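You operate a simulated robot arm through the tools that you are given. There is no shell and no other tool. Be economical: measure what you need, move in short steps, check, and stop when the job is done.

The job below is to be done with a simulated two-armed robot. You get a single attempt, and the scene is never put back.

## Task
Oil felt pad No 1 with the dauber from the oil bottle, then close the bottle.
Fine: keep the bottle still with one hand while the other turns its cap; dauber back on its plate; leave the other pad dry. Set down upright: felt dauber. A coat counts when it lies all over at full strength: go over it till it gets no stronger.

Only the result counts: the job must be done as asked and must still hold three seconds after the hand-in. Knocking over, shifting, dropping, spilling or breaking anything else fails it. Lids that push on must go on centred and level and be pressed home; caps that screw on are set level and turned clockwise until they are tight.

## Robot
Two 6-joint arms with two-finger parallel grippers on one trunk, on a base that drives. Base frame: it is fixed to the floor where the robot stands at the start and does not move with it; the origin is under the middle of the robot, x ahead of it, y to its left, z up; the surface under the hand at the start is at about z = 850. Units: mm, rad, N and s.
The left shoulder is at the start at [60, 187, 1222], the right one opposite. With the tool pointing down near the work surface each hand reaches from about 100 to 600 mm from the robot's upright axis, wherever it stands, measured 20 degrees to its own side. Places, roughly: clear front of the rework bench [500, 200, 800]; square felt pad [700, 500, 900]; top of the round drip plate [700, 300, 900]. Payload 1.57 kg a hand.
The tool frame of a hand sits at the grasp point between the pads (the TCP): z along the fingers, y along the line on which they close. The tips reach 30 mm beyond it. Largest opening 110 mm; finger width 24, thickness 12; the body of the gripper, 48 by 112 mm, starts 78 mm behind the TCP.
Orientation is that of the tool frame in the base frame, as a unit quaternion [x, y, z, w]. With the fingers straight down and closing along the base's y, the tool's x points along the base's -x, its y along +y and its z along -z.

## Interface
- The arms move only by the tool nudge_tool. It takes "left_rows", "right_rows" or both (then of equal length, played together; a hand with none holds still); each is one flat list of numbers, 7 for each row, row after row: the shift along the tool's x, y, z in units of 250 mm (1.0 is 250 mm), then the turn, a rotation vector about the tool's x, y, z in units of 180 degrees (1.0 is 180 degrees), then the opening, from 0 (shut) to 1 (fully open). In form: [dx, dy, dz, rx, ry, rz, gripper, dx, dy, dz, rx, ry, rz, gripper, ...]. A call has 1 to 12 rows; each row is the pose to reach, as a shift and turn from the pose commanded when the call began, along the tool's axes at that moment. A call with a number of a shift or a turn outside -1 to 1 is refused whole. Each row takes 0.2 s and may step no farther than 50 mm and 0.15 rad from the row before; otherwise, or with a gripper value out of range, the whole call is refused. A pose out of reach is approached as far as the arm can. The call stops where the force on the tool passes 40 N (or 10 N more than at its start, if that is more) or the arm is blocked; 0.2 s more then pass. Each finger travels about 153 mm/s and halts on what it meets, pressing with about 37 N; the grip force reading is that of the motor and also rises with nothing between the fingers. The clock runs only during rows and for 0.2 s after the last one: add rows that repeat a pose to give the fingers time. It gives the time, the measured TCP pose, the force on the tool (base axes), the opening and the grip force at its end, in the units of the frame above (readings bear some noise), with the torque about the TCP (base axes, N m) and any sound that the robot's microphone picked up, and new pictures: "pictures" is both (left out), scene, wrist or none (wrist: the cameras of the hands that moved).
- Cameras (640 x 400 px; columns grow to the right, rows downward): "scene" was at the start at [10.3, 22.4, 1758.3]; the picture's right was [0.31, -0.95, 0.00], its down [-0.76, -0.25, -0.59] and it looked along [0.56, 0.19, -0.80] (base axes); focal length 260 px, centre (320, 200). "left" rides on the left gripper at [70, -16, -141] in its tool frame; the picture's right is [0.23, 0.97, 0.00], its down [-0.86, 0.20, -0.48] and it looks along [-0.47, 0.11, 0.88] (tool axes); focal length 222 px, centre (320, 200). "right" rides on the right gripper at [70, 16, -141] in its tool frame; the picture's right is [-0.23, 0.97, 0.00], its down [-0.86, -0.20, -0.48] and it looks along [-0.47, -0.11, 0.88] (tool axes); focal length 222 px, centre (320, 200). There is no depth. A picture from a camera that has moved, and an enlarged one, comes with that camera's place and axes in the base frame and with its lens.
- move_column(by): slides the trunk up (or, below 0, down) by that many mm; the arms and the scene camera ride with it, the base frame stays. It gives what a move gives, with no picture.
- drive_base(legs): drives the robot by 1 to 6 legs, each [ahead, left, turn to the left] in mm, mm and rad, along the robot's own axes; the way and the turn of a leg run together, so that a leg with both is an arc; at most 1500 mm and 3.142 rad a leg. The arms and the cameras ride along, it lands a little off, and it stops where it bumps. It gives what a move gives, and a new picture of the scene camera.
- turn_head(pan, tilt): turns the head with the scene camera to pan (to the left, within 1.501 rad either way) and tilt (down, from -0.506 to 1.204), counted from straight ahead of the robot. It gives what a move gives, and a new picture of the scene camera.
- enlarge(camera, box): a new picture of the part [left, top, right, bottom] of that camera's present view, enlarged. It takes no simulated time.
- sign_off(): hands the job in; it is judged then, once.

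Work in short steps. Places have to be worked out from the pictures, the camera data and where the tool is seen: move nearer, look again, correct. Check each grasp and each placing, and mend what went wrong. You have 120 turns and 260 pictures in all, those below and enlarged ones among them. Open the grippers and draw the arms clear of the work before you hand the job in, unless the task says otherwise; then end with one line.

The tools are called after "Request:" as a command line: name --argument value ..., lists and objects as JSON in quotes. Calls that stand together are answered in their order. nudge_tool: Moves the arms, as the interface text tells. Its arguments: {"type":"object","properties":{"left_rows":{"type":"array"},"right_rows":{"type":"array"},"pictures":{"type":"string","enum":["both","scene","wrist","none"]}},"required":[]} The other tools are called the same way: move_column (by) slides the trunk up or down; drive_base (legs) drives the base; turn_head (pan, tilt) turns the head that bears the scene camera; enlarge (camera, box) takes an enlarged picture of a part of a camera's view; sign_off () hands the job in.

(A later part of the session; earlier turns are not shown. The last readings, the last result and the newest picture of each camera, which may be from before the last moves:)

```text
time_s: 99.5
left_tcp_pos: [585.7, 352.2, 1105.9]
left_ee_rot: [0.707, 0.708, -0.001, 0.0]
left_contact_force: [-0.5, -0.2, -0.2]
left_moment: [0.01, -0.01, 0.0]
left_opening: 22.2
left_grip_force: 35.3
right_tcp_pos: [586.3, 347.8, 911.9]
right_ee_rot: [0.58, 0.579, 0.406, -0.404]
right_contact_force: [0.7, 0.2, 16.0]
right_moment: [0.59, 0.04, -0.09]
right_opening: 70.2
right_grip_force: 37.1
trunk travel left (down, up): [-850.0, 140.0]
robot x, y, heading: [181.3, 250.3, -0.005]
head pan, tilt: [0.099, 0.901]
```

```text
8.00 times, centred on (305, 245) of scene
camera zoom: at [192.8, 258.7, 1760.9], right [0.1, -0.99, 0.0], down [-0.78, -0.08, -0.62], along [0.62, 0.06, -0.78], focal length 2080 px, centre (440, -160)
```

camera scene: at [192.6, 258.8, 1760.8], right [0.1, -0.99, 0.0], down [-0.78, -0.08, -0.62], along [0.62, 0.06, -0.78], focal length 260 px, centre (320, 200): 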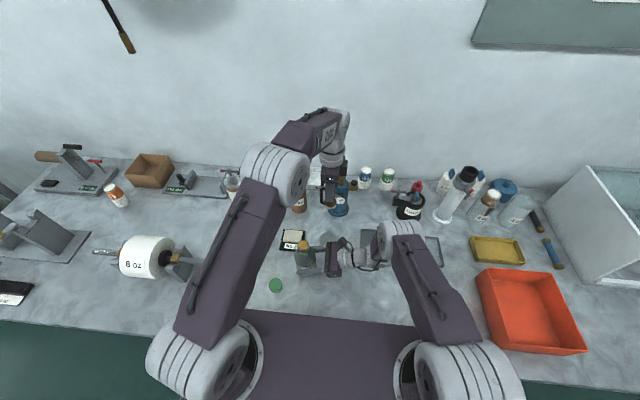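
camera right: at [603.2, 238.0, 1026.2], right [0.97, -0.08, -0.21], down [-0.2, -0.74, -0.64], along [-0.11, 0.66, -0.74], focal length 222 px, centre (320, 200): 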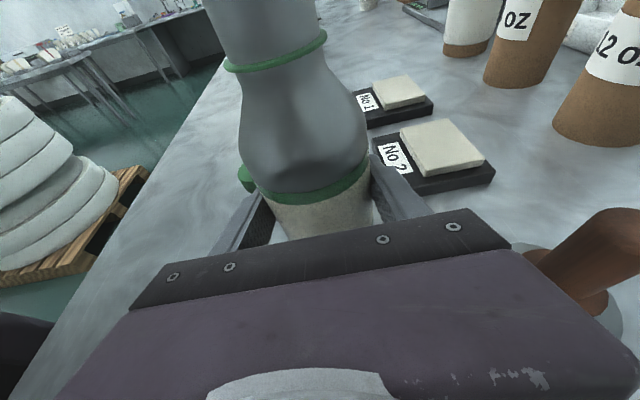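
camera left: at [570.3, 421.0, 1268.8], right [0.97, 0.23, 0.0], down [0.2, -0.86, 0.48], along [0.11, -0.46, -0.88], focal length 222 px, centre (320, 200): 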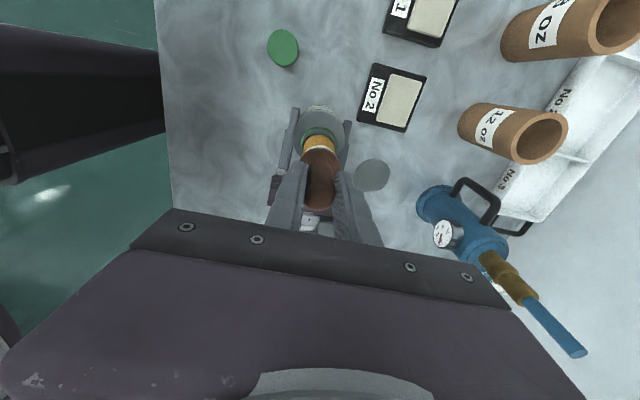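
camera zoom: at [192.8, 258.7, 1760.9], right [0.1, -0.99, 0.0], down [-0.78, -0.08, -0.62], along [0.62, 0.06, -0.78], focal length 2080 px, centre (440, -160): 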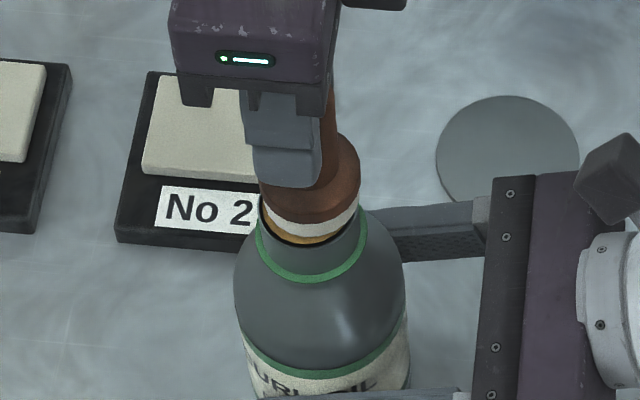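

Aligned within about 1 mm. Dipping slowly ~14 mm while watching force.

Request:
nudge_tool --left_rows '[0.004, 0, 0.016, 0, 0, 0, 0.1, 0.004, 0, 0.032, 0, 0, 0, 0.1, 0.004, 0, 0.044, 0, 0, 0, 0.1, 0.004, 0, 0.056, 0, 0, 0, 0.1, 0.004, 0, 0.056, 0, 0, 0, 0.1]' --pictures "none"

Request:
enlarge --camera "left" --box '[260, 100, 380, 190]'

Request:
enlarge --camera "scene" --box '[280, 220, 330, 270]'

```text
time_s: 100.5
left_tcp_pos: [586.0, 354.5, 1095.5]
left_ee_rot: [0.706, 0.708, 0.001, 0.002]
left_contact_force: [-3.4, -0.6, 17.1]
left_moment: [-0.03, 0.31, -0.01]
left_opening: 21.7
left_grip_force: 34.6
right_tcp_pos: [585.6, 346.9, 910.9]
right_ee_rot: [0.582, 0.579, 0.406, -0.402]
right_contact_force: [1.2, 0.0, 3.3]
right_moment: [0.71, 0.39, 0.12]
right_opening: 70.6
right_grip_force: 36.2
trunk travel left (down, up): [-850.0, 140.0]
robot x, y, heading: [179.6, 254.6, 0.002]
head pan, tilt: [0.099, 0.901]
stopped in row 4 (left hand): the force on the tool passed its limit at 46 N (the readings are from after the stop); the commanded pose is now the measured one
```

```text
4.44 times, centred on (320, 145) of left
camera zoom: at [568.8, 423.9, 1235.8], right [0.97, 0.23, 0.0], down [0.2, -0.85, 0.48], along [0.11, -0.47, -0.88], focal length 987 px, centre (320, 444)
```

zoom: 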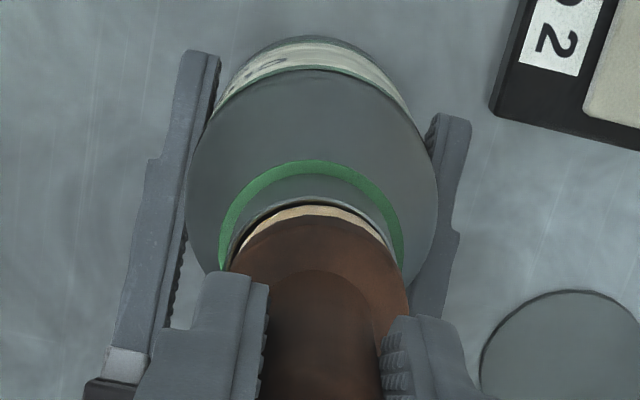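

```text
8.00 times, centred on (305, 245) of scene
camera zoom: at [191.3, 258.2, 1760.8], right [0.1, -0.99, 0.0], down [-0.78, -0.08, -0.62], along [0.62, 0.06, -0.78], focal length 2080 px, centre (440, -160)
```

zoom: 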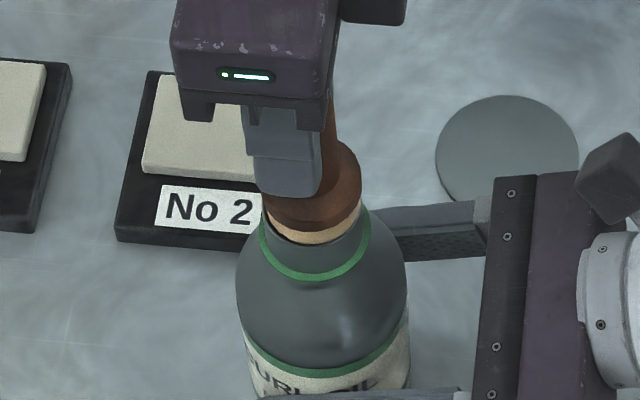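

The felt has turned tan, so it has taken up oil. Lifting out gently and checking.

Request:
nudge_tool --left_rows '[0, 0, -0.03, 0, 0, 0, 0.1, 0, 0, -0.08, 0, 0, 0, 0.1, 0, 0, -0.18, 0, 0, 0, 0.1, 0, 0, -0.25, 0, 0, 0, 0.1]' --pictures "none"

Request:
enlarge --camera "scene" --box '[260, 200, 360, 280]'

Request:
enlarge --camera "left" --box '[240, 0, 480, 190]'

```text
time_s: 101.5
left_tcp_pos: [586.2, 354.9, 1157.9]
left_ee_rot: [0.707, 0.707, 0.002, 0.001]
left_contact_force: [0.1, -0.2, -1.0]
left_moment: [0.01, 0.02, 0.01]
left_opening: 22.5
left_grip_force: 34.8
right_tcp_pos: [586.6, 346.8, 912.0]
right_ee_rot: [0.583, 0.579, 0.406, -0.401]
right_contact_force: [-4.9, -1.1, 15.7]
right_moment: [0.57, 0.36, 0.14]
right_opening: 70.2
right_grip_force: 37.1
trunk travel left (down, up): [-850.0, 140.0]
robot x, y, heading: [180.7, 249.9, -0.0]
head pan, tilt: [0.099, 0.901]
```

```text
5.00 times, centred on (310, 240) of scene
camera zoom: at [191.2, 258.5, 1760.9], right [0.1, -0.99, 0.0], down [-0.78, -0.08, -0.62], along [0.62, 0.06, -0.78], focal length 1300 px, centre (370, 0)
```

zoom: 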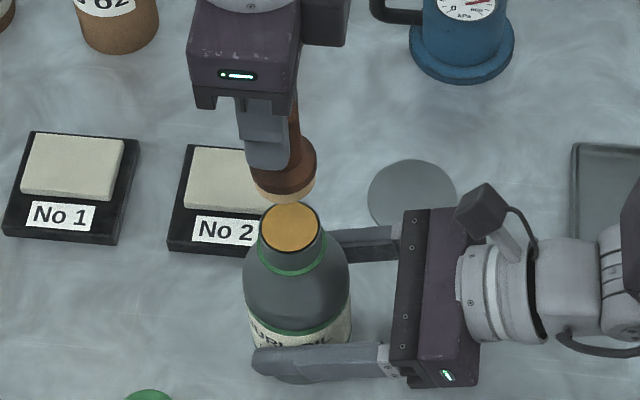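

```text
2.11 times, centred on (360, 95) of left
camera zoom: at [568.4, 424.7, 1298.4], right [0.97, 0.23, 0.0], down [0.2, -0.85, 0.48], along [0.11, -0.47, -0.88], focal length 468 px, centre (236, 421)
```

zoom: 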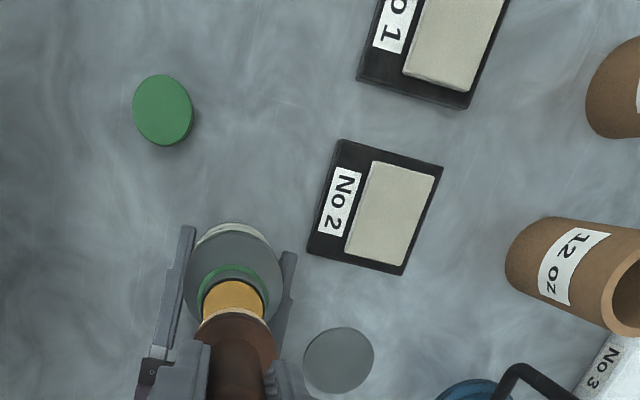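

The felt is oiled. Carrying it left along x≈590 (not over pad 2), then toward pad 1, stopping short to look.

Request:
nudge_tool --left_rows '[0.15, 0, 0, 0, 0, 0, 0.1, 0.3, 0, 0, 0, 0, 0, 0.1, 0.45, 0, 0, 0, 0, 0, 0.1, 0.6, 0, 0, 0, 0, 0, 0.1, 0.756, 0, 0, 0, 0, 0, 0.1, 0.756, 0.1, 0.1, 0, 0, 0, 0.1, 0.756, 0.2, 0.26, 0, 0, 0, 0.1]' --pictures "both"

Request:
enlarge --camera "left" --box '[260, 40, 500, 220]'

```text
time_s: 103.1
left_tcp_pos: [638.1, 544.6, 1091.8]
left_ee_rot: [0.707, 0.707, 0.001, 0.002]
left_contact_force: [-0.7, -0.5, -1.0]
left_moment: [0.02, -0.02, -0.03]
left_opening: 22.4
left_grip_force: 35.2
right_tcp_pos: [586.8, 347.0, 911.5]
right_ee_rot: [0.583, 0.579, 0.405, -0.401]
right_contact_force: [-3.9, -0.3, 16.1]
right_moment: [0.66, 0.2, 0.22]
right_opening: 70.6
right_grip_force: 36.8
trunk travel left (down, up): [-850.0, 140.0]
robot x, y, heading: [176.1, 255.2, 0.002]
head pan, tilt: [0.099, 0.901]
camera scene: at [192.3, 258.2, 1761.0], right [0.1, -0.99, 0.0], down [-0.78, -0.08, -0.62], along [0.62, 0.06, -0.78], focal length 260 px, centre (320, 200)
camera left: at [619.8, 613.6, 1232.7], right [0.97, 0.23, 0.0], down [0.2, -0.85, 0.48], along [0.11, -0.47, -0.88], focal length 222 px, centre (320, 200)
```

scene: 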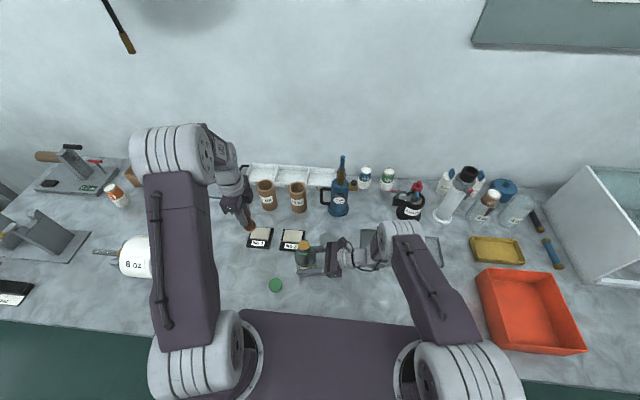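
left: 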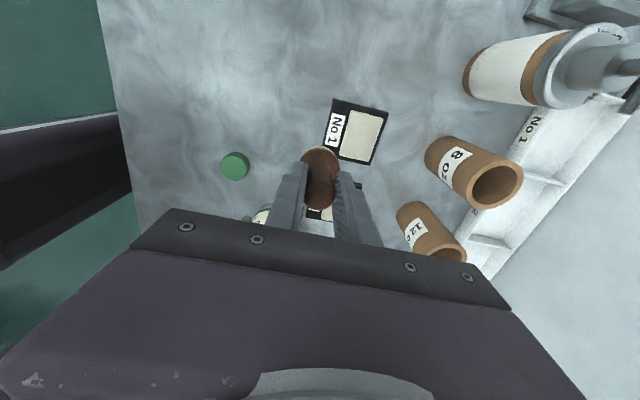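

```text
2.22 times, centred on (380, 130) of left
camera zoom: at [619.8, 613.6, 1232.7], right [0.97, 0.23, 0.0], down [0.2, -0.85, 0.48], along [0.11, -0.47, -0.88], focal length 494 px, centre (187, 356)
```

zoom: 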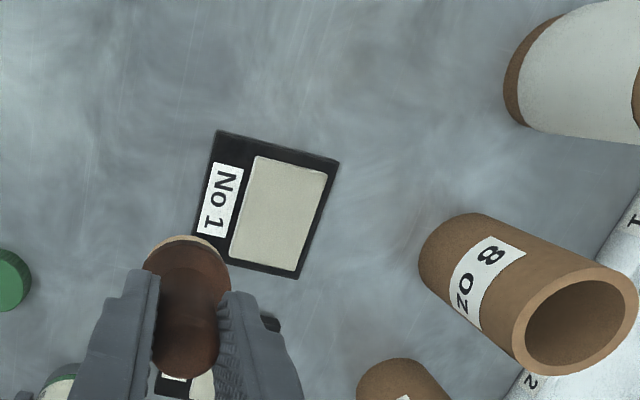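

Pad 1's felt spans about x 675–727, y 511–583 (centre (701,547)). Moving above its centre and down to ~10 mm over it.

Request:
nudge_tool --left_rows '[0.01, 0.13, 0.1, 0, 0, 0, 0.1, 0.01, 0.252, 0.2, 0, 0, 0, 0.1, 0.01, 0.252, 0.35, 0, 0, 0, 0.1, 0.01, 0.252, 0.48, 0, 0, 0, 0.1, 0.01, 0.252, 0.54, 0, 0, 0, 0.1]' --pictures "wrist"

Request:
enlarge --camera "left" --box '[240, 80, 400, 200]'

Request:
enlarge --camera "scene" --box '[220, 200, 300, 260]'

```text
time_s: 104.3
left_tcp_pos: [701.3, 545.1, 957.4]
left_ee_rot: [0.707, 0.708, 0.001, 0.002]
left_contact_force: [-0.3, 0.3, -0.6]
left_moment: [-0.04, -0.02, 0.03]
left_opening: 22.5
left_grip_force: 35.7
right_tcp_pos: [586.5, 347.0, 910.1]
right_ee_rot: [0.582, 0.578, 0.406, -0.402]
right_contact_force: [-2.8, -0.9, 16.8]
right_moment: [0.62, 0.22, 0.11]
right_opening: 70.2
right_grip_force: 37.3
trunk travel left (down, up): [-850.0, 140.0]
robot x, y, heading: [180.9, 251.0, 0.004]
head pan, tilt: [0.099, 0.901]
camera left: at [682.5, 615.2, 1098.0], right [0.97, 0.23, 0.0], down [0.2, -0.85, 0.48], along [0.11, -0.47, -0.88], focal length 222 px, centre (320, 200)
```

left: 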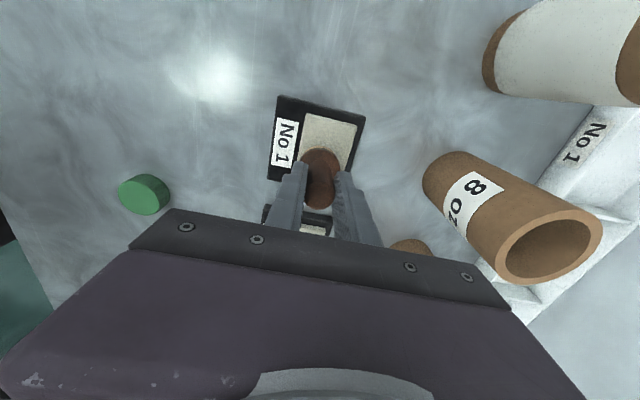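

```text
3.33 times, centred on (320, 140) of left
camera zoom: at [682.5, 615.2, 1098.0], right [0.97, 0.23, 0.0], down [0.2, -0.85, 0.48], along [0.11, -0.47, -0.88], focal length 740 px, centre (320, 400)
```

zoom: 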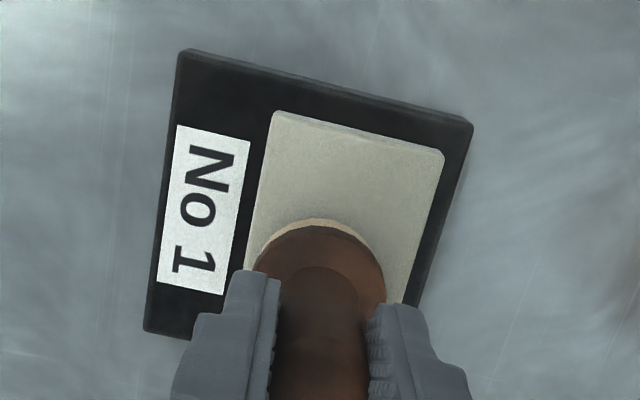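

```text
6.67 times, centred on (260, 230) of scene
camera zoom: at [191.8, 258.5, 1760.9], right [0.1, -0.99, 0.0], down [-0.78, -0.08, -0.62], along [0.62, 0.06, -0.78], focal length 1734 px, centre (720, 0)
```

zoom: 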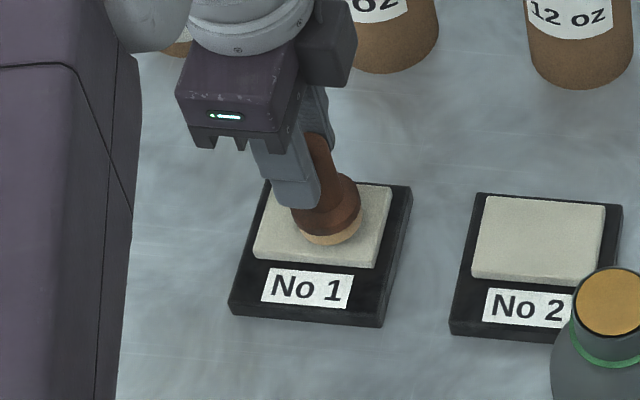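

Corners agree. Descending in small steps to find the pad surface.

Request:
nudge_tool --left_rows '[0.004, 0, 0.02, 0, 0, 0, 0.1, 0.004, 0, 0.036, 0, 0, 0, 0.1, 0.004, 0, 0.046, 0, 0, 0, 0.1]' --pictures "none"

```text
time_s: 105.1
left_tcp_pos: [700.1, 545.8, 950.3]
left_ee_rot: [0.707, 0.707, 0.005, 0.002]
left_contact_force: [-1.4, 0.5, 32.6]
left_moment: [0.09, 0.41, 0.0]
left_opening: 22.4
left_grip_force: 35.3
right_tcp_pos: [585.4, 345.8, 910.7]
right_ee_rot: [0.583, 0.579, 0.406, -0.401]
right_contact_force: [1.2, -2.5, 4.4]
right_moment: [0.16, -0.03, -0.05]
right_opening: 70.3
right_grip_force: 36.8
trunk travel left (down, up): [-850.0, 140.0]
robot x, y, heading: [178.8, 255.7, 0.002]
head pan, tilt: [0.099, 0.901]
```

Contact at about z 950 (32 N is more than needed). I'll back off ~3.5 mm to a light touch and sweep the first two lanes.

Request:
nudge_tool --left_rows '[0, 0, -0.014, 0, 0, 0, 0.1, 0.06, -0.03, -0.014, 0, 0, 0, 0.1, 0.12, -0.06, -0.014, 0, 0, 0, 0.1, 0.06, -0.06, -0.014, 0, 0, 0, 0.1, 0, -0.06, -0.014, 0, 0, 0, 0.1, -0.06, -0.06, -0.014, 0, 0, 0, 0.1, -0.12, -0.06, -0.014, 0, 0, 0, 0.1, -0.12, 0, -0.014, 0, 0, 0, 0.1, -0.06, 0, -0.014, 0, 0, 0, 0.1, 0, 0, -0.014, 0, 0, 0, 0.1, 0.06, 0, -0.014, 0, 0, 0, 0.1, 0.12, 0, -0.014, 0, 0, 0, 0.1]' --pictures "none"

Request:
enlarge --camera "left" --box '[240, 80, 400, 200]'

Request:
enlarge --camera "scene" --box '[220, 200, 300, 260]'

```text
time_s: 107.7
left_tcp_pos: [700.0, 579.2, 949.6]
left_ee_rot: [0.707, 0.707, 0.001, 0.001]
left_contact_force: [0.0, 0.0, 0.8]
left_moment: [-0.07, 0.06, 0.02]
left_opening: 22.3
left_grip_force: 34.7
right_tcp_pos: [587.0, 346.6, 910.3]
right_ee_rot: [0.581, 0.58, 0.405, -0.402]
right_contact_force: [-3.7, -2.1, 15.7]
right_moment: [0.57, 0.33, 0.13]
right_opening: 70.4
right_grip_force: 37.4
trunk travel left (down, up): [-850.0, 140.0]
robot x, y, heading: [180.5, 252.9, 0.004]
head pan, tilt: [0.099, 0.901]
```

```text
3.33 times, centred on (320, 140) of left
camera zoom: at [682.2, 647.5, 1090.0], right [0.97, 0.23, 0.0], down [0.2, -0.85, 0.48], along [0.11, -0.47, -0.88], focal length 740 px, centre (320, 400)
```

zoom: 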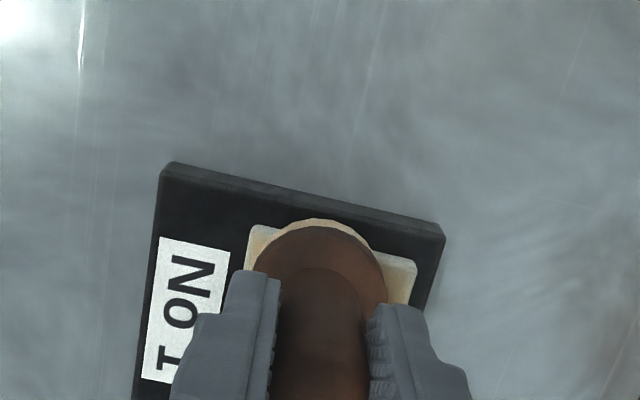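

```text
6.67 times, centred on (260, 230) of scene
camera zoom: at [191.3, 258.6, 1760.9], right [0.1, -0.99, 0.0], down [-0.78, -0.08, -0.62], along [0.62, 0.06, -0.78], focal length 1734 px, centre (720, 0)
```

zoom: 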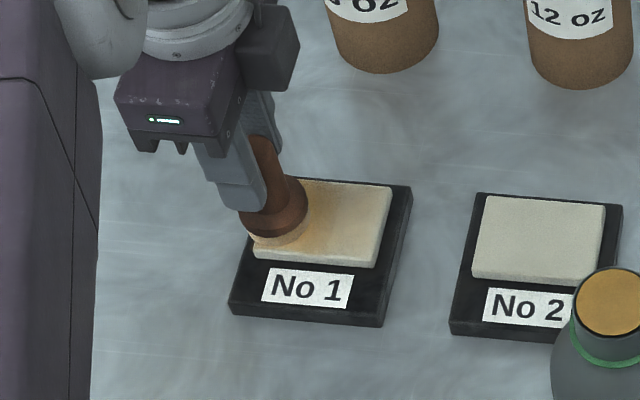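

It's colouring and the pad stays put. Next I sweep the right lane and the left lane again, 1 mm deeper.

Request:
nudge_tool --left_rows '[0, 0.06, 0.004, 0, 0, 0, 0.1, -0.06, 0.06, 0.004, 0, 0, 0, 0.1, -0.12, 0.06, 0.004, 0, 0, 0, 0.1, -0.18, 0.06, 0.004, 0, 0, 0, 0.1, -0.24, 0.06, 0.004, 0, 0, 0, 0.1, -0.24, 0, 0.004, 0, 0, 0, 0.1, -0.24, -0.06, 0.004, 0, 0, 0, 0.1, -0.18, -0.06, 0.004, 0, 0, 0, 0.1, -0.12, -0.06, 0.004, 0, 0, 0, 0.1, -0.06, -0.06, 0.004, 0, 0, 0, 0.1, 0, -0.06, 0.004, 0, 0, 0, 0.1, 0, 0, 0.004, 0, 0, 0, 0.1]' --pictures "none"

Request:
enlarge --camera "scene" --box '[220, 200, 300, 260]'

```text
time_s: 110.3
left_tcp_pos: [699.5, 577.8, 949.1]
left_ee_rot: [0.707, 0.707, 0.001, 0.0]
left_contact_force: [-1.6, 1.8, 6.8]
left_moment: [0.07, 0.26, -0.04]
left_opening: 22.6
left_grip_force: 35.1
right_tcp_pos: [586.8, 346.6, 911.4]
right_ee_rot: [0.583, 0.579, 0.405, -0.401]
right_contact_force: [-2.0, -0.4, 13.5]
right_moment: [0.55, 0.1, 0.05]
right_opening: 70.6
right_grip_force: 37.2
trunk travel left (down, up): [-850.0, 140.0]
robot x, y, heading: [176.9, 250.8, -0.0]
head pan, tilt: [0.099, 0.901]
```

```text
6.67 times, centred on (260, 230) of scene
camera zoom: at [191.9, 258.0, 1760.9], right [0.1, -0.99, 0.0], down [-0.78, -0.08, -0.62], along [0.62, 0.06, -0.78], focal length 1734 px, centre (720, 0)
```

zoom: 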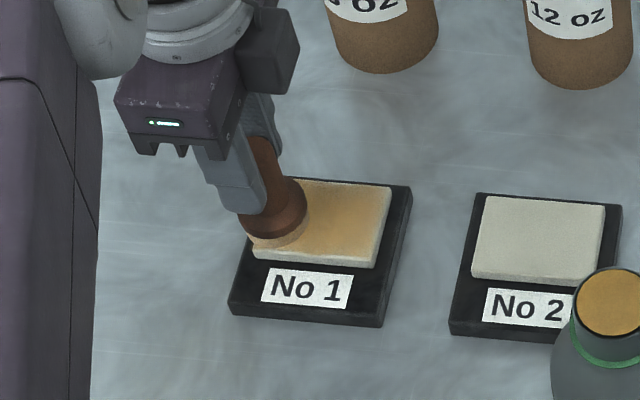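

Stronger now, but the rim of the pad is paler. A pass around the edge with wider offsets.

Request:
nudge_tool --left_rows '[0.012, -0.08, 0, 0, 0, 0, 0.1, -0.076, -0.08, 0, 0, 0, 0, 0.1, -0.164, -0.08, 0, 0, 0, 0, 0.1, -0.252, -0.08, 0, 0, 0, 0, 0.1, -0.252, 0, 0, 0, 0, 0, 0.1, -0.252, 0.08, 0, 0, 0, 0, 0.1, -0.164, 0.08, 0, 0, 0, 0, 0.1, -0.076, 0.08, 0, 0, 0, 0, 0.1, 0.012, 0.08, 0, 0, 0, 0, 0.1, 0.012, 0, 0, 0, 0, 0, 0.1, -0.076, 0, 0, 0, 0, 0, 0.1, -0.164, 0, 0, 0, 0, 0, 0.1]' --pictures "none"

Request:
enlarge --camera "scene" --box '[220, 200, 300, 260]'

Request:
enlarge --camera "left" --box '[240, 60, 400, 180]'

```text
time_s: 112.9
left_tcp_pos: [700.4, 536.0, 949.2]
left_ee_rot: [0.707, 0.707, 0.001, 0.0]
left_contact_force: [0.4, -0.4, -0.4]
left_moment: [0.01, 0.04, 0.05]
left_opening: 22.2
left_grip_force: 35.3
right_tcp_pos: [585.7, 345.8, 910.1]
right_ee_rot: [0.582, 0.579, 0.406, -0.402]
right_contact_force: [-3.0, -4.1, 16.0]
right_moment: [0.46, 0.26, 0.16]
right_opening: 70.2
right_grip_force: 37.2
trunk travel left (down, up): [-850.0, 140.0]
robot x, y, heading: [177.6, 251.7, 0.003]
head pan, tilt: [0.099, 0.901]
```

```text
6.67 times, centred on (260, 230) of scene
camera zoom: at [191.9, 257.9, 1760.9], right [0.1, -0.99, 0.0], down [-0.78, -0.08, -0.62], along [0.62, 0.06, -0.78], focal length 1734 px, centre (720, 0)
```

zoom: 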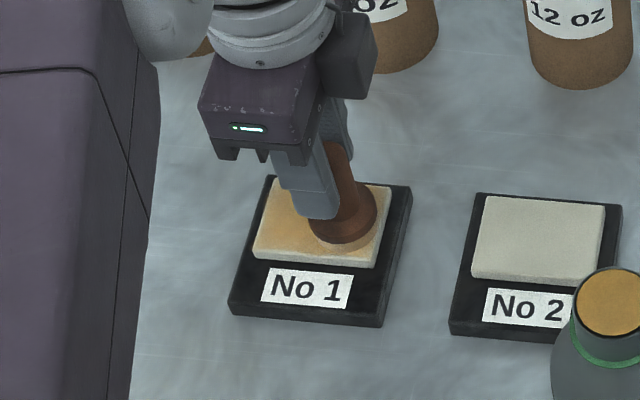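

```text
3.33 times, centred on (320, 120) of left
camera zoom: at [682.2, 605.7, 1089.2], right [0.97, 0.23, 0.0], down [0.2, -0.85, 0.48], along [0.11, -0.47, -0.88], focal length 740 px, centre (320, 467)
```

zoom: 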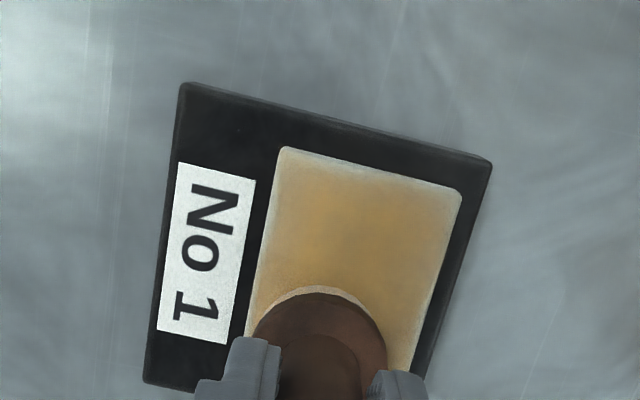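

The coat is building but the felt looks depleted and contact became very light. I'll go back for more oil by the same safe route.

Request:
nudge_tool --left_rows '[0, 0, -0.17, 0, 0, 0, 0.1, 0, 0, -0.34, 0, 0, 0, 0.1, 0, 0, -0.51, 0, 0, 0, 0.1, 0, 0, -0.68, 0, 0, 0, 0.1, 0, -0.05, -0.82, 0, 0, 0, 0.1, 0, -0.2, -0.82, 0, 0, 0, 0.1, 0, -0.35, -0.82, 0, 0, 0, 0.1, -0.1, -0.45, -0.82, 0, 0, 0, 0.1, -0.26, -0.455, -0.82, 0, 0, 0, 0.1, -0.42, -0.455, -0.82, 0, 0, 0, 0.1, -0.58, -0.455, -0.82, 0, 0, 0, 0.1, -0.73, -0.455, -0.82, 0, 0, 0, 0.1]' --pictures "none"

Request:
enlarge --camera "left" --box '[240, 80, 400, 200]'

Request:
enlarge --camera "scene" --box '[230, 200, 330, 280]'

```text
time_s: 115.5
left_tcp_pos: [586.7, 352.8, 1153.8]
left_ee_rot: [0.707, 0.707, 0.001, 0.001]
left_contact_force: [0.1, 0.8, 0.0]
left_moment: [0.0, -0.01, -0.01]
left_opening: 22.2
left_grip_force: 35.0
right_tcp_pos: [587.0, 347.2, 909.9]
right_ee_rot: [0.582, 0.579, 0.406, -0.402]
right_contact_force: [-2.8, -2.7, 15.5]
right_moment: [0.47, 0.21, 0.17]
right_opening: 70.3
right_grip_force: 37.1
trunk travel left (down, up): [-850.0, 140.0]
robot x, y, heading: [180.8, 252.6, 0.003]
head pan, tilt: [0.099, 0.901]
```

```text
3.33 times, centred on (320, 140) of left
camera zoom: at [569.3, 422.1, 1294.5], right [0.97, 0.23, 0.0], down [0.2, -0.85, 0.48], along [0.11, -0.47, -0.88], focal length 740 px, centre (320, 400)
```

zoom: 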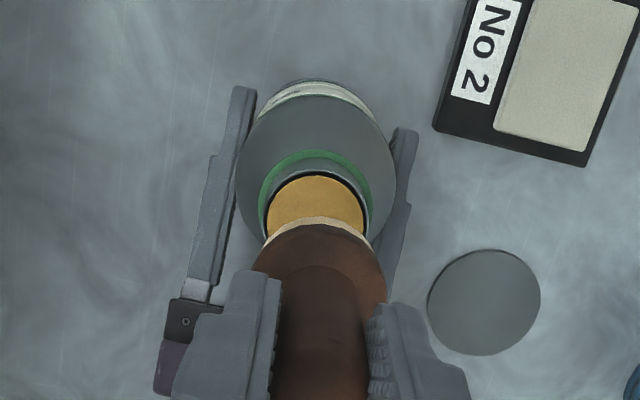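

```text
5.00 times, centred on (280, 240) of scene
camera zoom: at [192.4, 257.7, 1760.9], right [0.1, -0.99, 0.0], down [-0.78, -0.08, -0.62], along [0.62, 0.06, -0.78], focal length 1300 px, centre (520, 0)
```

zoom: 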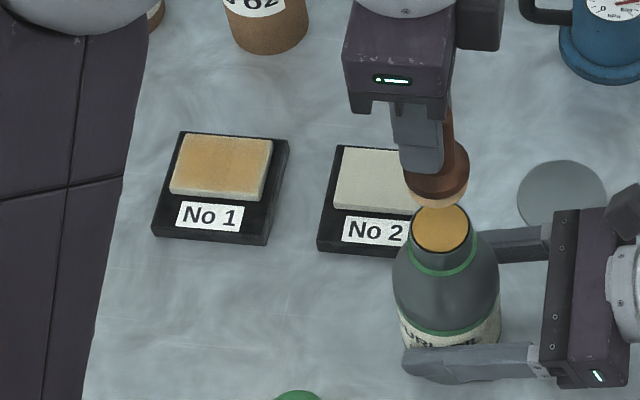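

Pad 1 is evenly tan with slightly paler rims. Dipping again, slowly.

Request:
nudge_tool --left_rows '[-0.002, 0, 0.1, 0, 0, 0, 0.1, -0.002, 0, 0.18, 0, 0, 0, 0.1, -0.002, 0, 0.21, 0, 0, 0, 0.1, -0.002, 0, 0.224, 0, 0, 0, 0.1, -0.002, 0, 0.234, 0, 0, 0, 0.1, -0.002, 0, 0.242, 0, 0, 0, 0.1, -0.002, 0, 0.242, 0, 0, 0, 0.1]' --pictures "none"

Request:
enlarge --camera "left" --box '[260, 100, 380, 190]'

```text
time_s: 116.9
left_tcp_pos: [587.5, 351.8, 1095.1]
left_ee_rot: [0.707, 0.708, 0.002, 0.003]
left_contact_force: [-4.5, -1.9, 16.3]
left_moment: [-0.07, 0.36, 0.01]
left_opening: 22.1
left_grip_force: 35.3
right_tcp_pos: [586.3, 345.8, 910.2]
right_ee_rot: [0.583, 0.579, 0.405, -0.401]
right_contact_force: [0.6, -0.3, 4.1]
right_moment: [0.33, 0.4, 0.24]
right_opening: 70.4
right_grip_force: 36.7
trunk travel left (down, up): [-850.0, 140.0]
robot x, y, heading: [178.4, 253.9, 0.002]
head pan, tilt: [0.099, 0.901]
stopped in row 6 (left hand): the force on the tool passed its limit at 43 N (the readings are from after the stop); the commanded pose is now the measured one
```

```text
4.44 times, centred on (320, 145) of left
camera zoom: at [568.4, 422.0, 1235.4], right [0.97, 0.23, 0.01], down [0.2, -0.85, 0.48], along [0.12, -0.47, -0.88], focal length 987 px, centre (320, 444)
```

zoom: 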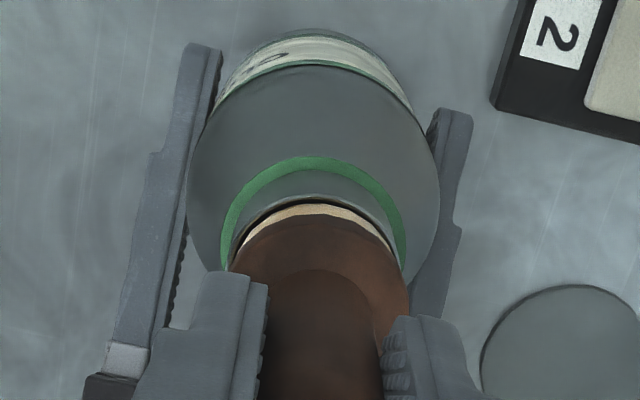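

Contact with the oil at the same height. Dwelling a moment, then lifting and returning to pad 1 along the same route.

Request:
nudge_tool --left_rows '[0, 0, 0, 0, 0, 0, 0.1, 0, 0, 0, 0, 0, 0, 0.1, 0, 0, -0.06, 0, 0, 0, 0.1, 0, 0, -0.16, 0, 0, 0, 0.1, 0, 0, -0.25, 0, 0, 0, 0.1, 0.17, 0, -0.25, 0, 0, 0, 0.1, 0.34, 0, -0.25, 0, 0, 0, 0.1, 0.51, 0, -0.25, 0, 0, 0, 0.1, 0.65, 0, -0.25, 0, 0, 0, 0.1, 0.784, 0.1, -0.2, 0, 0, 0, 0.1, 0.784, 0.25, -0.1, 0, 0, 0, 0.1, 0.784, 0.4, 0.0, 0, 0, 0, 0.1]' --pictures "none"

Request:
enlarge --camera "left" --box '[240, 60, 400, 180]'

```text
time_s: 119.5
left_tcp_pos: [687.8, 549.3, 1094.2]
left_ee_rot: [0.707, 0.707, 0.001, 0.003]
left_contact_force: [-0.1, -0.1, -0.3]
left_moment: [0.0, 0.03, 0.0]
left_opening: 22.2
left_grip_force: 35.3
right_tcp_pos: [586.3, 346.1, 911.1]
right_ee_rot: [0.584, 0.579, 0.405, -0.401]
right_contact_force: [-3.6, -1.4, 18.9]
right_moment: [0.39, 0.35, 0.28]
right_opening: 70.6
right_grip_force: 37.4
trunk travel left (down, up): [-850.0, 140.0]
robot x, y, heading: [182.8, 250.1, -0.001]
head pan, tilt: [0.099, 0.901]
```

```text
3.33 times, centred on (320, 120) of left
camera zoom: at [669.1, 618.3, 1234.0], right [0.97, 0.23, 0.01], down [0.2, -0.85, 0.48], along [0.11, -0.47, -0.88], focal length 740 px, centre (320, 467)
```

zoom: 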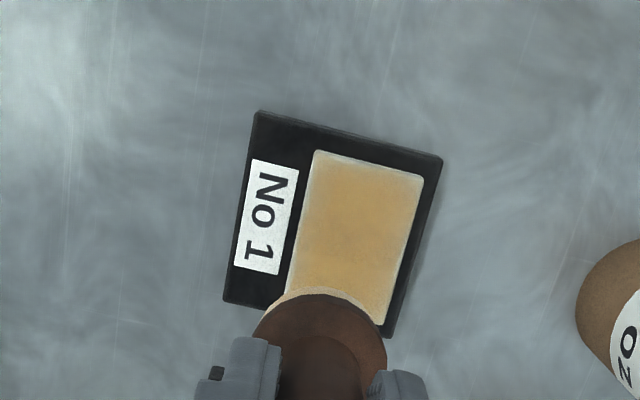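

Re-measured, the pad spans X 675–725, Y 514–583, and only a 2–3 mm rim is paler. Going round the perimeter with fresh oil and firmer touch.

Request:
nudge_tool --left_rows '[0.06, 0, 0.19, 0, 0, 0, 0.1, 0.127, -0.039, 0.38, 0, 0, 0, 0.1, 0.127, -0.039, 0.56, 0, 0, 0, 0.1, 0.127, -0.039, 0.585, 0, 0, 0, 0.1, 0.063, -0.039, 0.585, 0, 0, 0, 0.1, -0.001, -0.039, 0.585, 0, 0, 0, 0.1, -0.065, -0.039, 0.585, 0, 0, 0, 0.1, -0.129, -0.039, 0.585, 0, 0, 0, 0.1, -0.129, 0.02, 0.585, 0, 0, 0, 0.1, -0.129, 0.078, 0.585, 0, 0, 0, 0.1, -0.129, 0.137, 0.585, 0, 0, 0, 0.1, -0.065, 0.137, 0.585, 0, 0, 0, 0.1]' --pictures "none"

Request:
enlarge --camera "scene" --box '[220, 200, 300, 260]'

```text
refused: row 2 steps farther than a row can; nothing moved
```

```text
6.67 times, centred on (260, 230) of scene
camera zoom: at [191.9, 258.2, 1761.0], right [0.1, -0.99, 0.0], down [-0.78, -0.08, -0.62], along [0.62, 0.06, -0.78], focal length 1734 px, centre (720, 0)
```

zoom: 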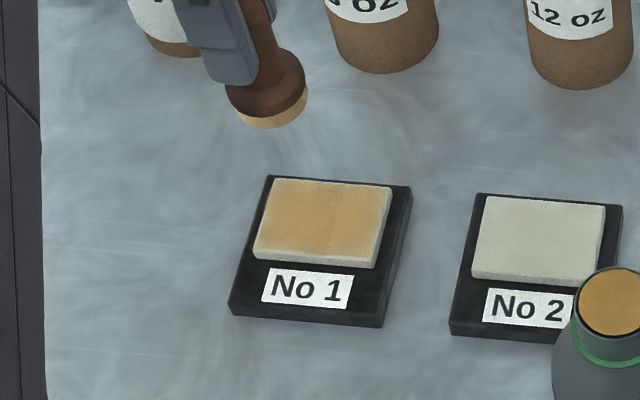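

One step was slightly too long; I'll resend with a gentler descent.

Request:
nudge_tool --left_rows '[0.06, -0.02, 0.17, 0, 0, 0, 0.1, 0.12, -0.039, 0.34, 0, 0, 0, 0.1, 0.127, -0.039, 0.52, 0, 0, 0, 0.1, 0.127, -0.039, 0.585, 0, 0, 0, 0.1, 0.063, -0.039, 0.585, 0, 0, 0, 0.1, -0.001, -0.039, 0.585, 0, 0, 0, 0.1, -0.065, -0.039, 0.585, 0, 0, 0, 0.1, -0.129, -0.039, 0.585, 0, 0, 0, 0.1, -0.129, 0.02, 0.585, 0, 0, 0, 0.1, -0.129, 0.078, 0.585, 0, 0, 0, 0.1, -0.129, 0.137, 0.585, 0, 0, 0, 0.1, -0.065, 0.137, 0.585, 0, 0, 0, 0.1]' --pictures "none"

Request:
enlarge --camera "scene" --box '[220, 200, 300, 260]'

```text
time_s: 122.1
left_tcp_pos: [721.4, 533.1, 949.0]
left_ee_rot: [0.707, 0.707, 0.001, 0.002]
left_contact_force: [0.6, 0.1, 1.7]
left_moment: [0.01, 0.05, 0.01]
left_opening: 22.1
left_grip_force: 35.0
right_tcp_pos: [587.6, 347.2, 911.2]
right_ee_rot: [0.584, 0.578, 0.406, -0.4]
right_contact_force: [-3.1, -0.1, 15.9]
right_moment: [0.47, 0.3, 0.0]
right_opening: 70.5
right_grip_force: 37.7
trunk travel left (down, up): [-850.0, 140.0]
robot x, y, heading: [178.6, 253.6, -0.004]
head pan, tilt: [0.099, 0.901]
```

```text
6.67 times, centred on (260, 230) of scene
camera zoom: at [191.4, 258.8, 1760.9], right [0.1, -0.99, 0.0], down [-0.78, -0.08, -0.62], along [0.62, 0.06, -0.78], focal length 1734 px, centre (720, 0)
```

zoom: 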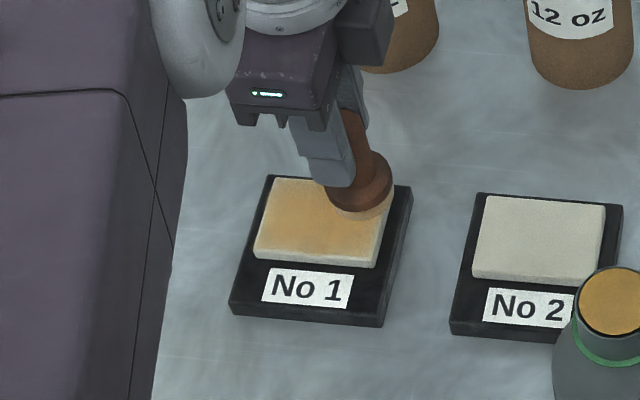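

Continuing: the rest of the perimeter, then the middle lanes, 1 mm deeper.

Request:
nudge_tool --left_rows '[0.064, 0, 0.005, 0, 0, 0, 0.1, 0.128, 0, 0.005, 0, 0, 0, 0.1, 0.192, 0, 0.005, 0, 0, 0, 0.1, 0.192, -0.088, 0.005, 0, 0, 0, 0.1, 0.128, -0.088, 0.005, 0, 0, 0, 0.1, 0.064, -0.088, 0.005, 0, 0, 0, 0.1, 0, -0.088, 0.005, 0, 0, 0, 0.1, -0.064, -0.088, 0.005, 0, 0, 0, 0.1, -0.064, -0.044, 0.005, 0, 0, 0, 0.1, 0, -0.044, 0.005, 0, 0, 0, 0.1, 0.064, -0.044, 0.005, 0, 0, 0, 0.1, 0.128, -0.044, 0.005, 0, 0, 0, 0.1]' --pictures "none"

Request:
enlarge --camera "scene" --box '[220, 200, 300, 260]'

```text
time_s: 124.7
left_tcp_pos: [709.8, 563.6, 947.9]
left_ee_rot: [0.707, 0.708, 0.002, 0.003]
left_contact_force: [1.8, -6.5, 17.5]
left_moment: [-0.47, 0.02, 0.05]
left_opening: 22.0
left_grip_force: 34.9
right_tcp_pos: [585.3, 345.0, 910.6]
right_ee_rot: [0.584, 0.579, 0.405, -0.4]
right_contact_force: [-0.6, 5.1, 8.9]
right_moment: [0.25, 0.08, -0.04]
right_opening: 70.3
right_grip_force: 37.7
trunk travel left (down, up): [-850.0, 140.0]
robot x, y, heading: [182.6, 247.8, 0.0]
head pan, tilt: [0.099, 0.901]
```

```text
6.67 times, centred on (260, 230) of scene
camera zoom: at [190.7, 257.1, 1760.9], right [0.1, -0.99, 0.0], down [-0.78, -0.08, -0.62], along [0.62, 0.06, -0.78], focal length 1734 px, centre (720, 0)
```

zoom: 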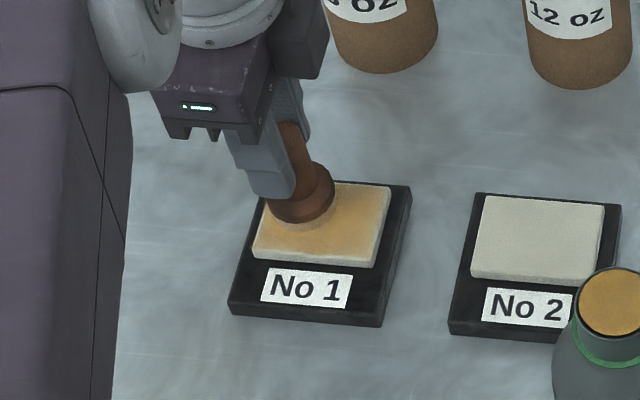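

Lifting off to look at the coat unobstructed.

Request:
nudge_tool --left_rows '[0, 0, -0.1, 0, 0, 0, 0.1, 0, 0, -0.28, 0, 0, 0, 0.1, -0.05, -0.12, -0.4, 0, 0, 0, 0.1, -0.08, -0.28, -0.5, 0, 0, 0, 0.1]' --pictures "none"

Request:
enlarge --camera "left" --box '[300, 60, 420, 180]'

Request:
enlarge --camera "scene" --box '[220, 200, 300, 260]'

```text
time_s: 125.7
left_tcp_pos: [639.2, 546.3, 1073.9]
left_ee_rot: [0.707, 0.708, 0.002, 0.002]
left_contact_force: [-0.2, -0.6, -1.1]
left_moment: [-0.02, -0.02, -0.01]
left_opening: 22.1
left_grip_force: 34.8
right_tcp_pos: [586.8, 346.6, 910.4]
right_ee_rot: [0.584, 0.578, 0.406, -0.4]
right_contact_force: [-2.8, -5.0, 17.0]
right_moment: [0.22, 0.53, 0.1]
right_opening: 70.5
right_grip_force: 36.8
trunk travel left (down, up): [-850.0, 140.0]
robot x, y, heading: [178.8, 251.4, 0.002]
head pan, tilt: [0.099, 0.901]
```

```text
3.33 times, centred on (360, 120) of left
camera zoom: at [621.4, 615.0, 1214.0], right [0.97, 0.23, 0.01], down [0.2, -0.85, 0.48], along [0.12, -0.47, -0.88], focal length 740 px, centre (187, 467)
```

zoom: 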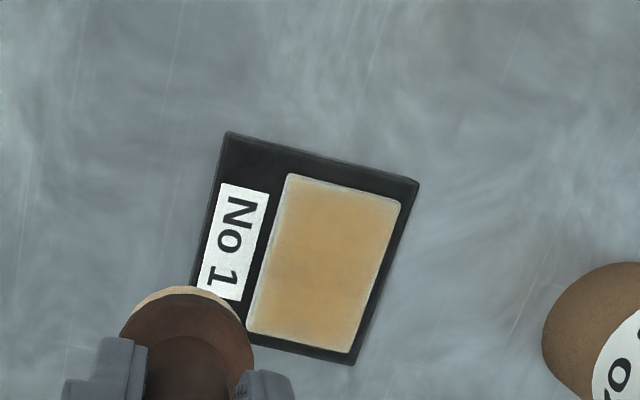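

```text
6.67 times, centred on (260, 230) of scene
camera zoom: at [190.2, 258.4, 1760.8], right [0.1, -0.99, 0.0], down [-0.78, -0.08, -0.62], along [0.62, 0.06, -0.78], focal length 1734 px, centre (720, 0)
```

zoom: 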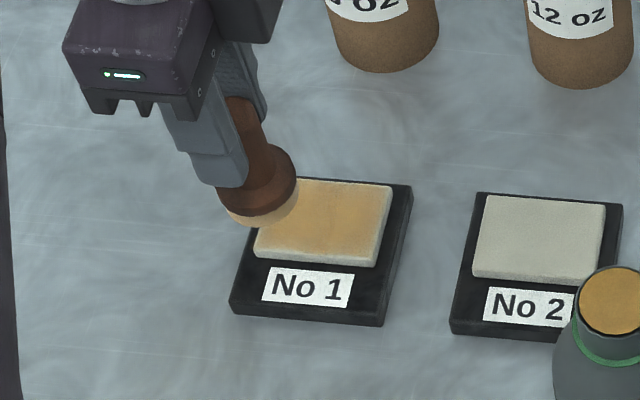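

Nearly uniform; only the −x edge and corners are a touch paler. One more dip and a final full pass to saturate.

Request:
nudge_tool --left_rows '[0, -0.1, -0.15, 0, 0, 0, 0.1, 0, -0.208, -0.31, 0, 0, 0, 0.1, -0.18, -0.208, -0.32, 0, 0, 0, 0.1, -0.36, -0.208, -0.32, 0, 0, 0, 0.1, -0.54, -0.208, -0.32, 0, 0, 0, 0.1, -0.7, -0.208, -0.32, 0, 0, 0, 0.1, -0.776, -0.208, -0.32, 0, 0, 0, 0.1, -0.776, -0.208, -0.2, 0, 0, 0, 0.1, -0.776, -0.208, -0.12, 0, 0, 0, 0.1, -0.776, -0.208, -0.098, 0, 0, 0, 0.1, -0.776, -0.208, -0.088, 0, 0, 0, 0.1, -0.776, -0.208, -0.082, 0, 0, 0, 0.1]' --pictures "none"

Request:
enlarge --camera "left" --box '[260, 100, 380, 190]'

```text
time_s: 128.4
left_tcp_pos: [589.8, 349.2, 1095.6]
left_ee_rot: [0.706, 0.708, 0.002, 0.005]
left_contact_force: [-5.1, 0.1, 16.8]
left_moment: [0.08, 0.46, -0.06]
left_opening: 22.0
left_grip_force: 35.1
right_tcp_pos: [587.9, 346.2, 910.4]
right_ee_rot: [0.585, 0.578, 0.406, -0.399]
right_contact_force: [0.2, 1.8, 6.0]
right_moment: [0.53, 0.6, 0.25]
right_opening: 70.1
right_grip_force: 36.8
trunk travel left (down, up): [-850.0, 140.0]
robot x, y, heading: [180.6, 250.7, -0.0]
head pan, tilt: [0.099, 0.901]
stopped in row 12 (left hand): the force on the tool passed its limit at 42 N (the readings are from after the stop); the commanded pose is now the measured one
```

```text
4.44 times, centred on (320, 145) of left
camera zoom: at [570.3, 419.8, 1235.1], right [0.97, 0.23, 0.01], down [0.2, -0.85, 0.48], along [0.12, -0.47, -0.88], focal length 987 px, centre (320, 444)
```

zoom: 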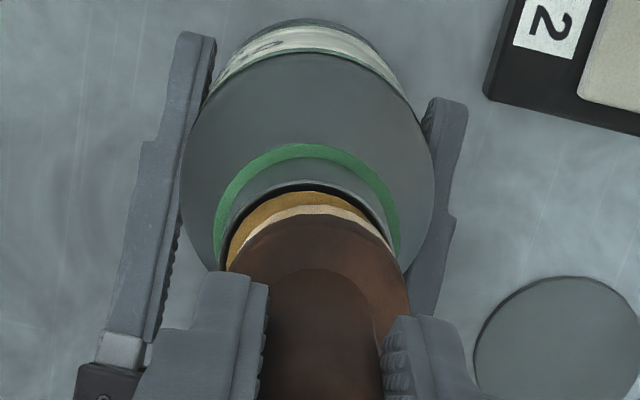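

Oil contact again. Dwell, lift and return to pad 1.

Request:
nudge_tool --left_rows '[0, 0, 0, 0, 0, 0, 0.1, 0.006, -0.008, -0.02, 0, 0, 0, 0.1, 0.006, -0.008, -0.08, 0, 0, 0, 0.1, 0, 0, -0.2, 0, 0, 0, 0.1, 0.1, 0, -0.25, 0, 0, 0, 0.1, 0.27, 0, -0.25, 0, 0, 0, 0.1, 0.44, 0, -0.25, 0, 0, 0, 0.1, 0.61, 0, -0.25, 0, 0, 0, 0.1, 0.76, 0.03, -0.22, 0, 0, 0, 0.1, 0.8, 0.15, -0.12, 0, 0, 0, 0.1, 0.8, 0.28, 0.0, 0, 0, 0, 0.1, 0.8, 0.39, 0.1, 0, 0, 0, 0.1]' --pictures "none"

Request:
enlarge --camera "scene" --box '[220, 180, 340, 260]'

```text
time_s: 131.0
left_tcp_pos: [686.3, 549.5, 1069.9]
left_ee_rot: [0.706, 0.708, 0.003, 0.004]
left_contact_force: [-0.6, -1.0, 0.1]
left_moment: [-0.04, 0.01, -0.02]
left_opening: 21.8
left_grip_force: 34.9
right_tcp_pos: [588.1, 347.2, 910.0]
right_ee_rot: [0.584, 0.578, 0.406, -0.4]
right_contact_force: [-4.9, -1.1, 19.7]
right_moment: [0.3, 0.43, 0.32]
right_opening: 70.4
right_grip_force: 36.7
trunk travel left (down, up): [-850.0, 140.0]
robot x, y, heading: [180.8, 252.4, 0.005]
head pan, tilt: [0.099, 0.901]
```

```text
5.00 times, centred on (280, 220) of scene
camera zoom: at [191.5, 258.6, 1761.0], right [0.1, -0.99, 0.0], down [-0.78, -0.08, -0.62], along [0.62, 0.06, -0.78], focal length 1300 px, centre (520, 100)
```

zoom: 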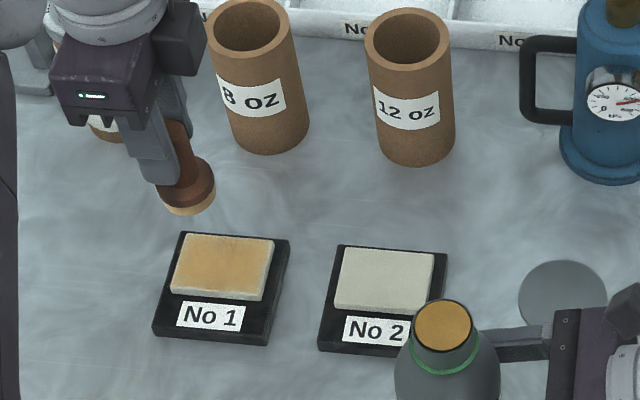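

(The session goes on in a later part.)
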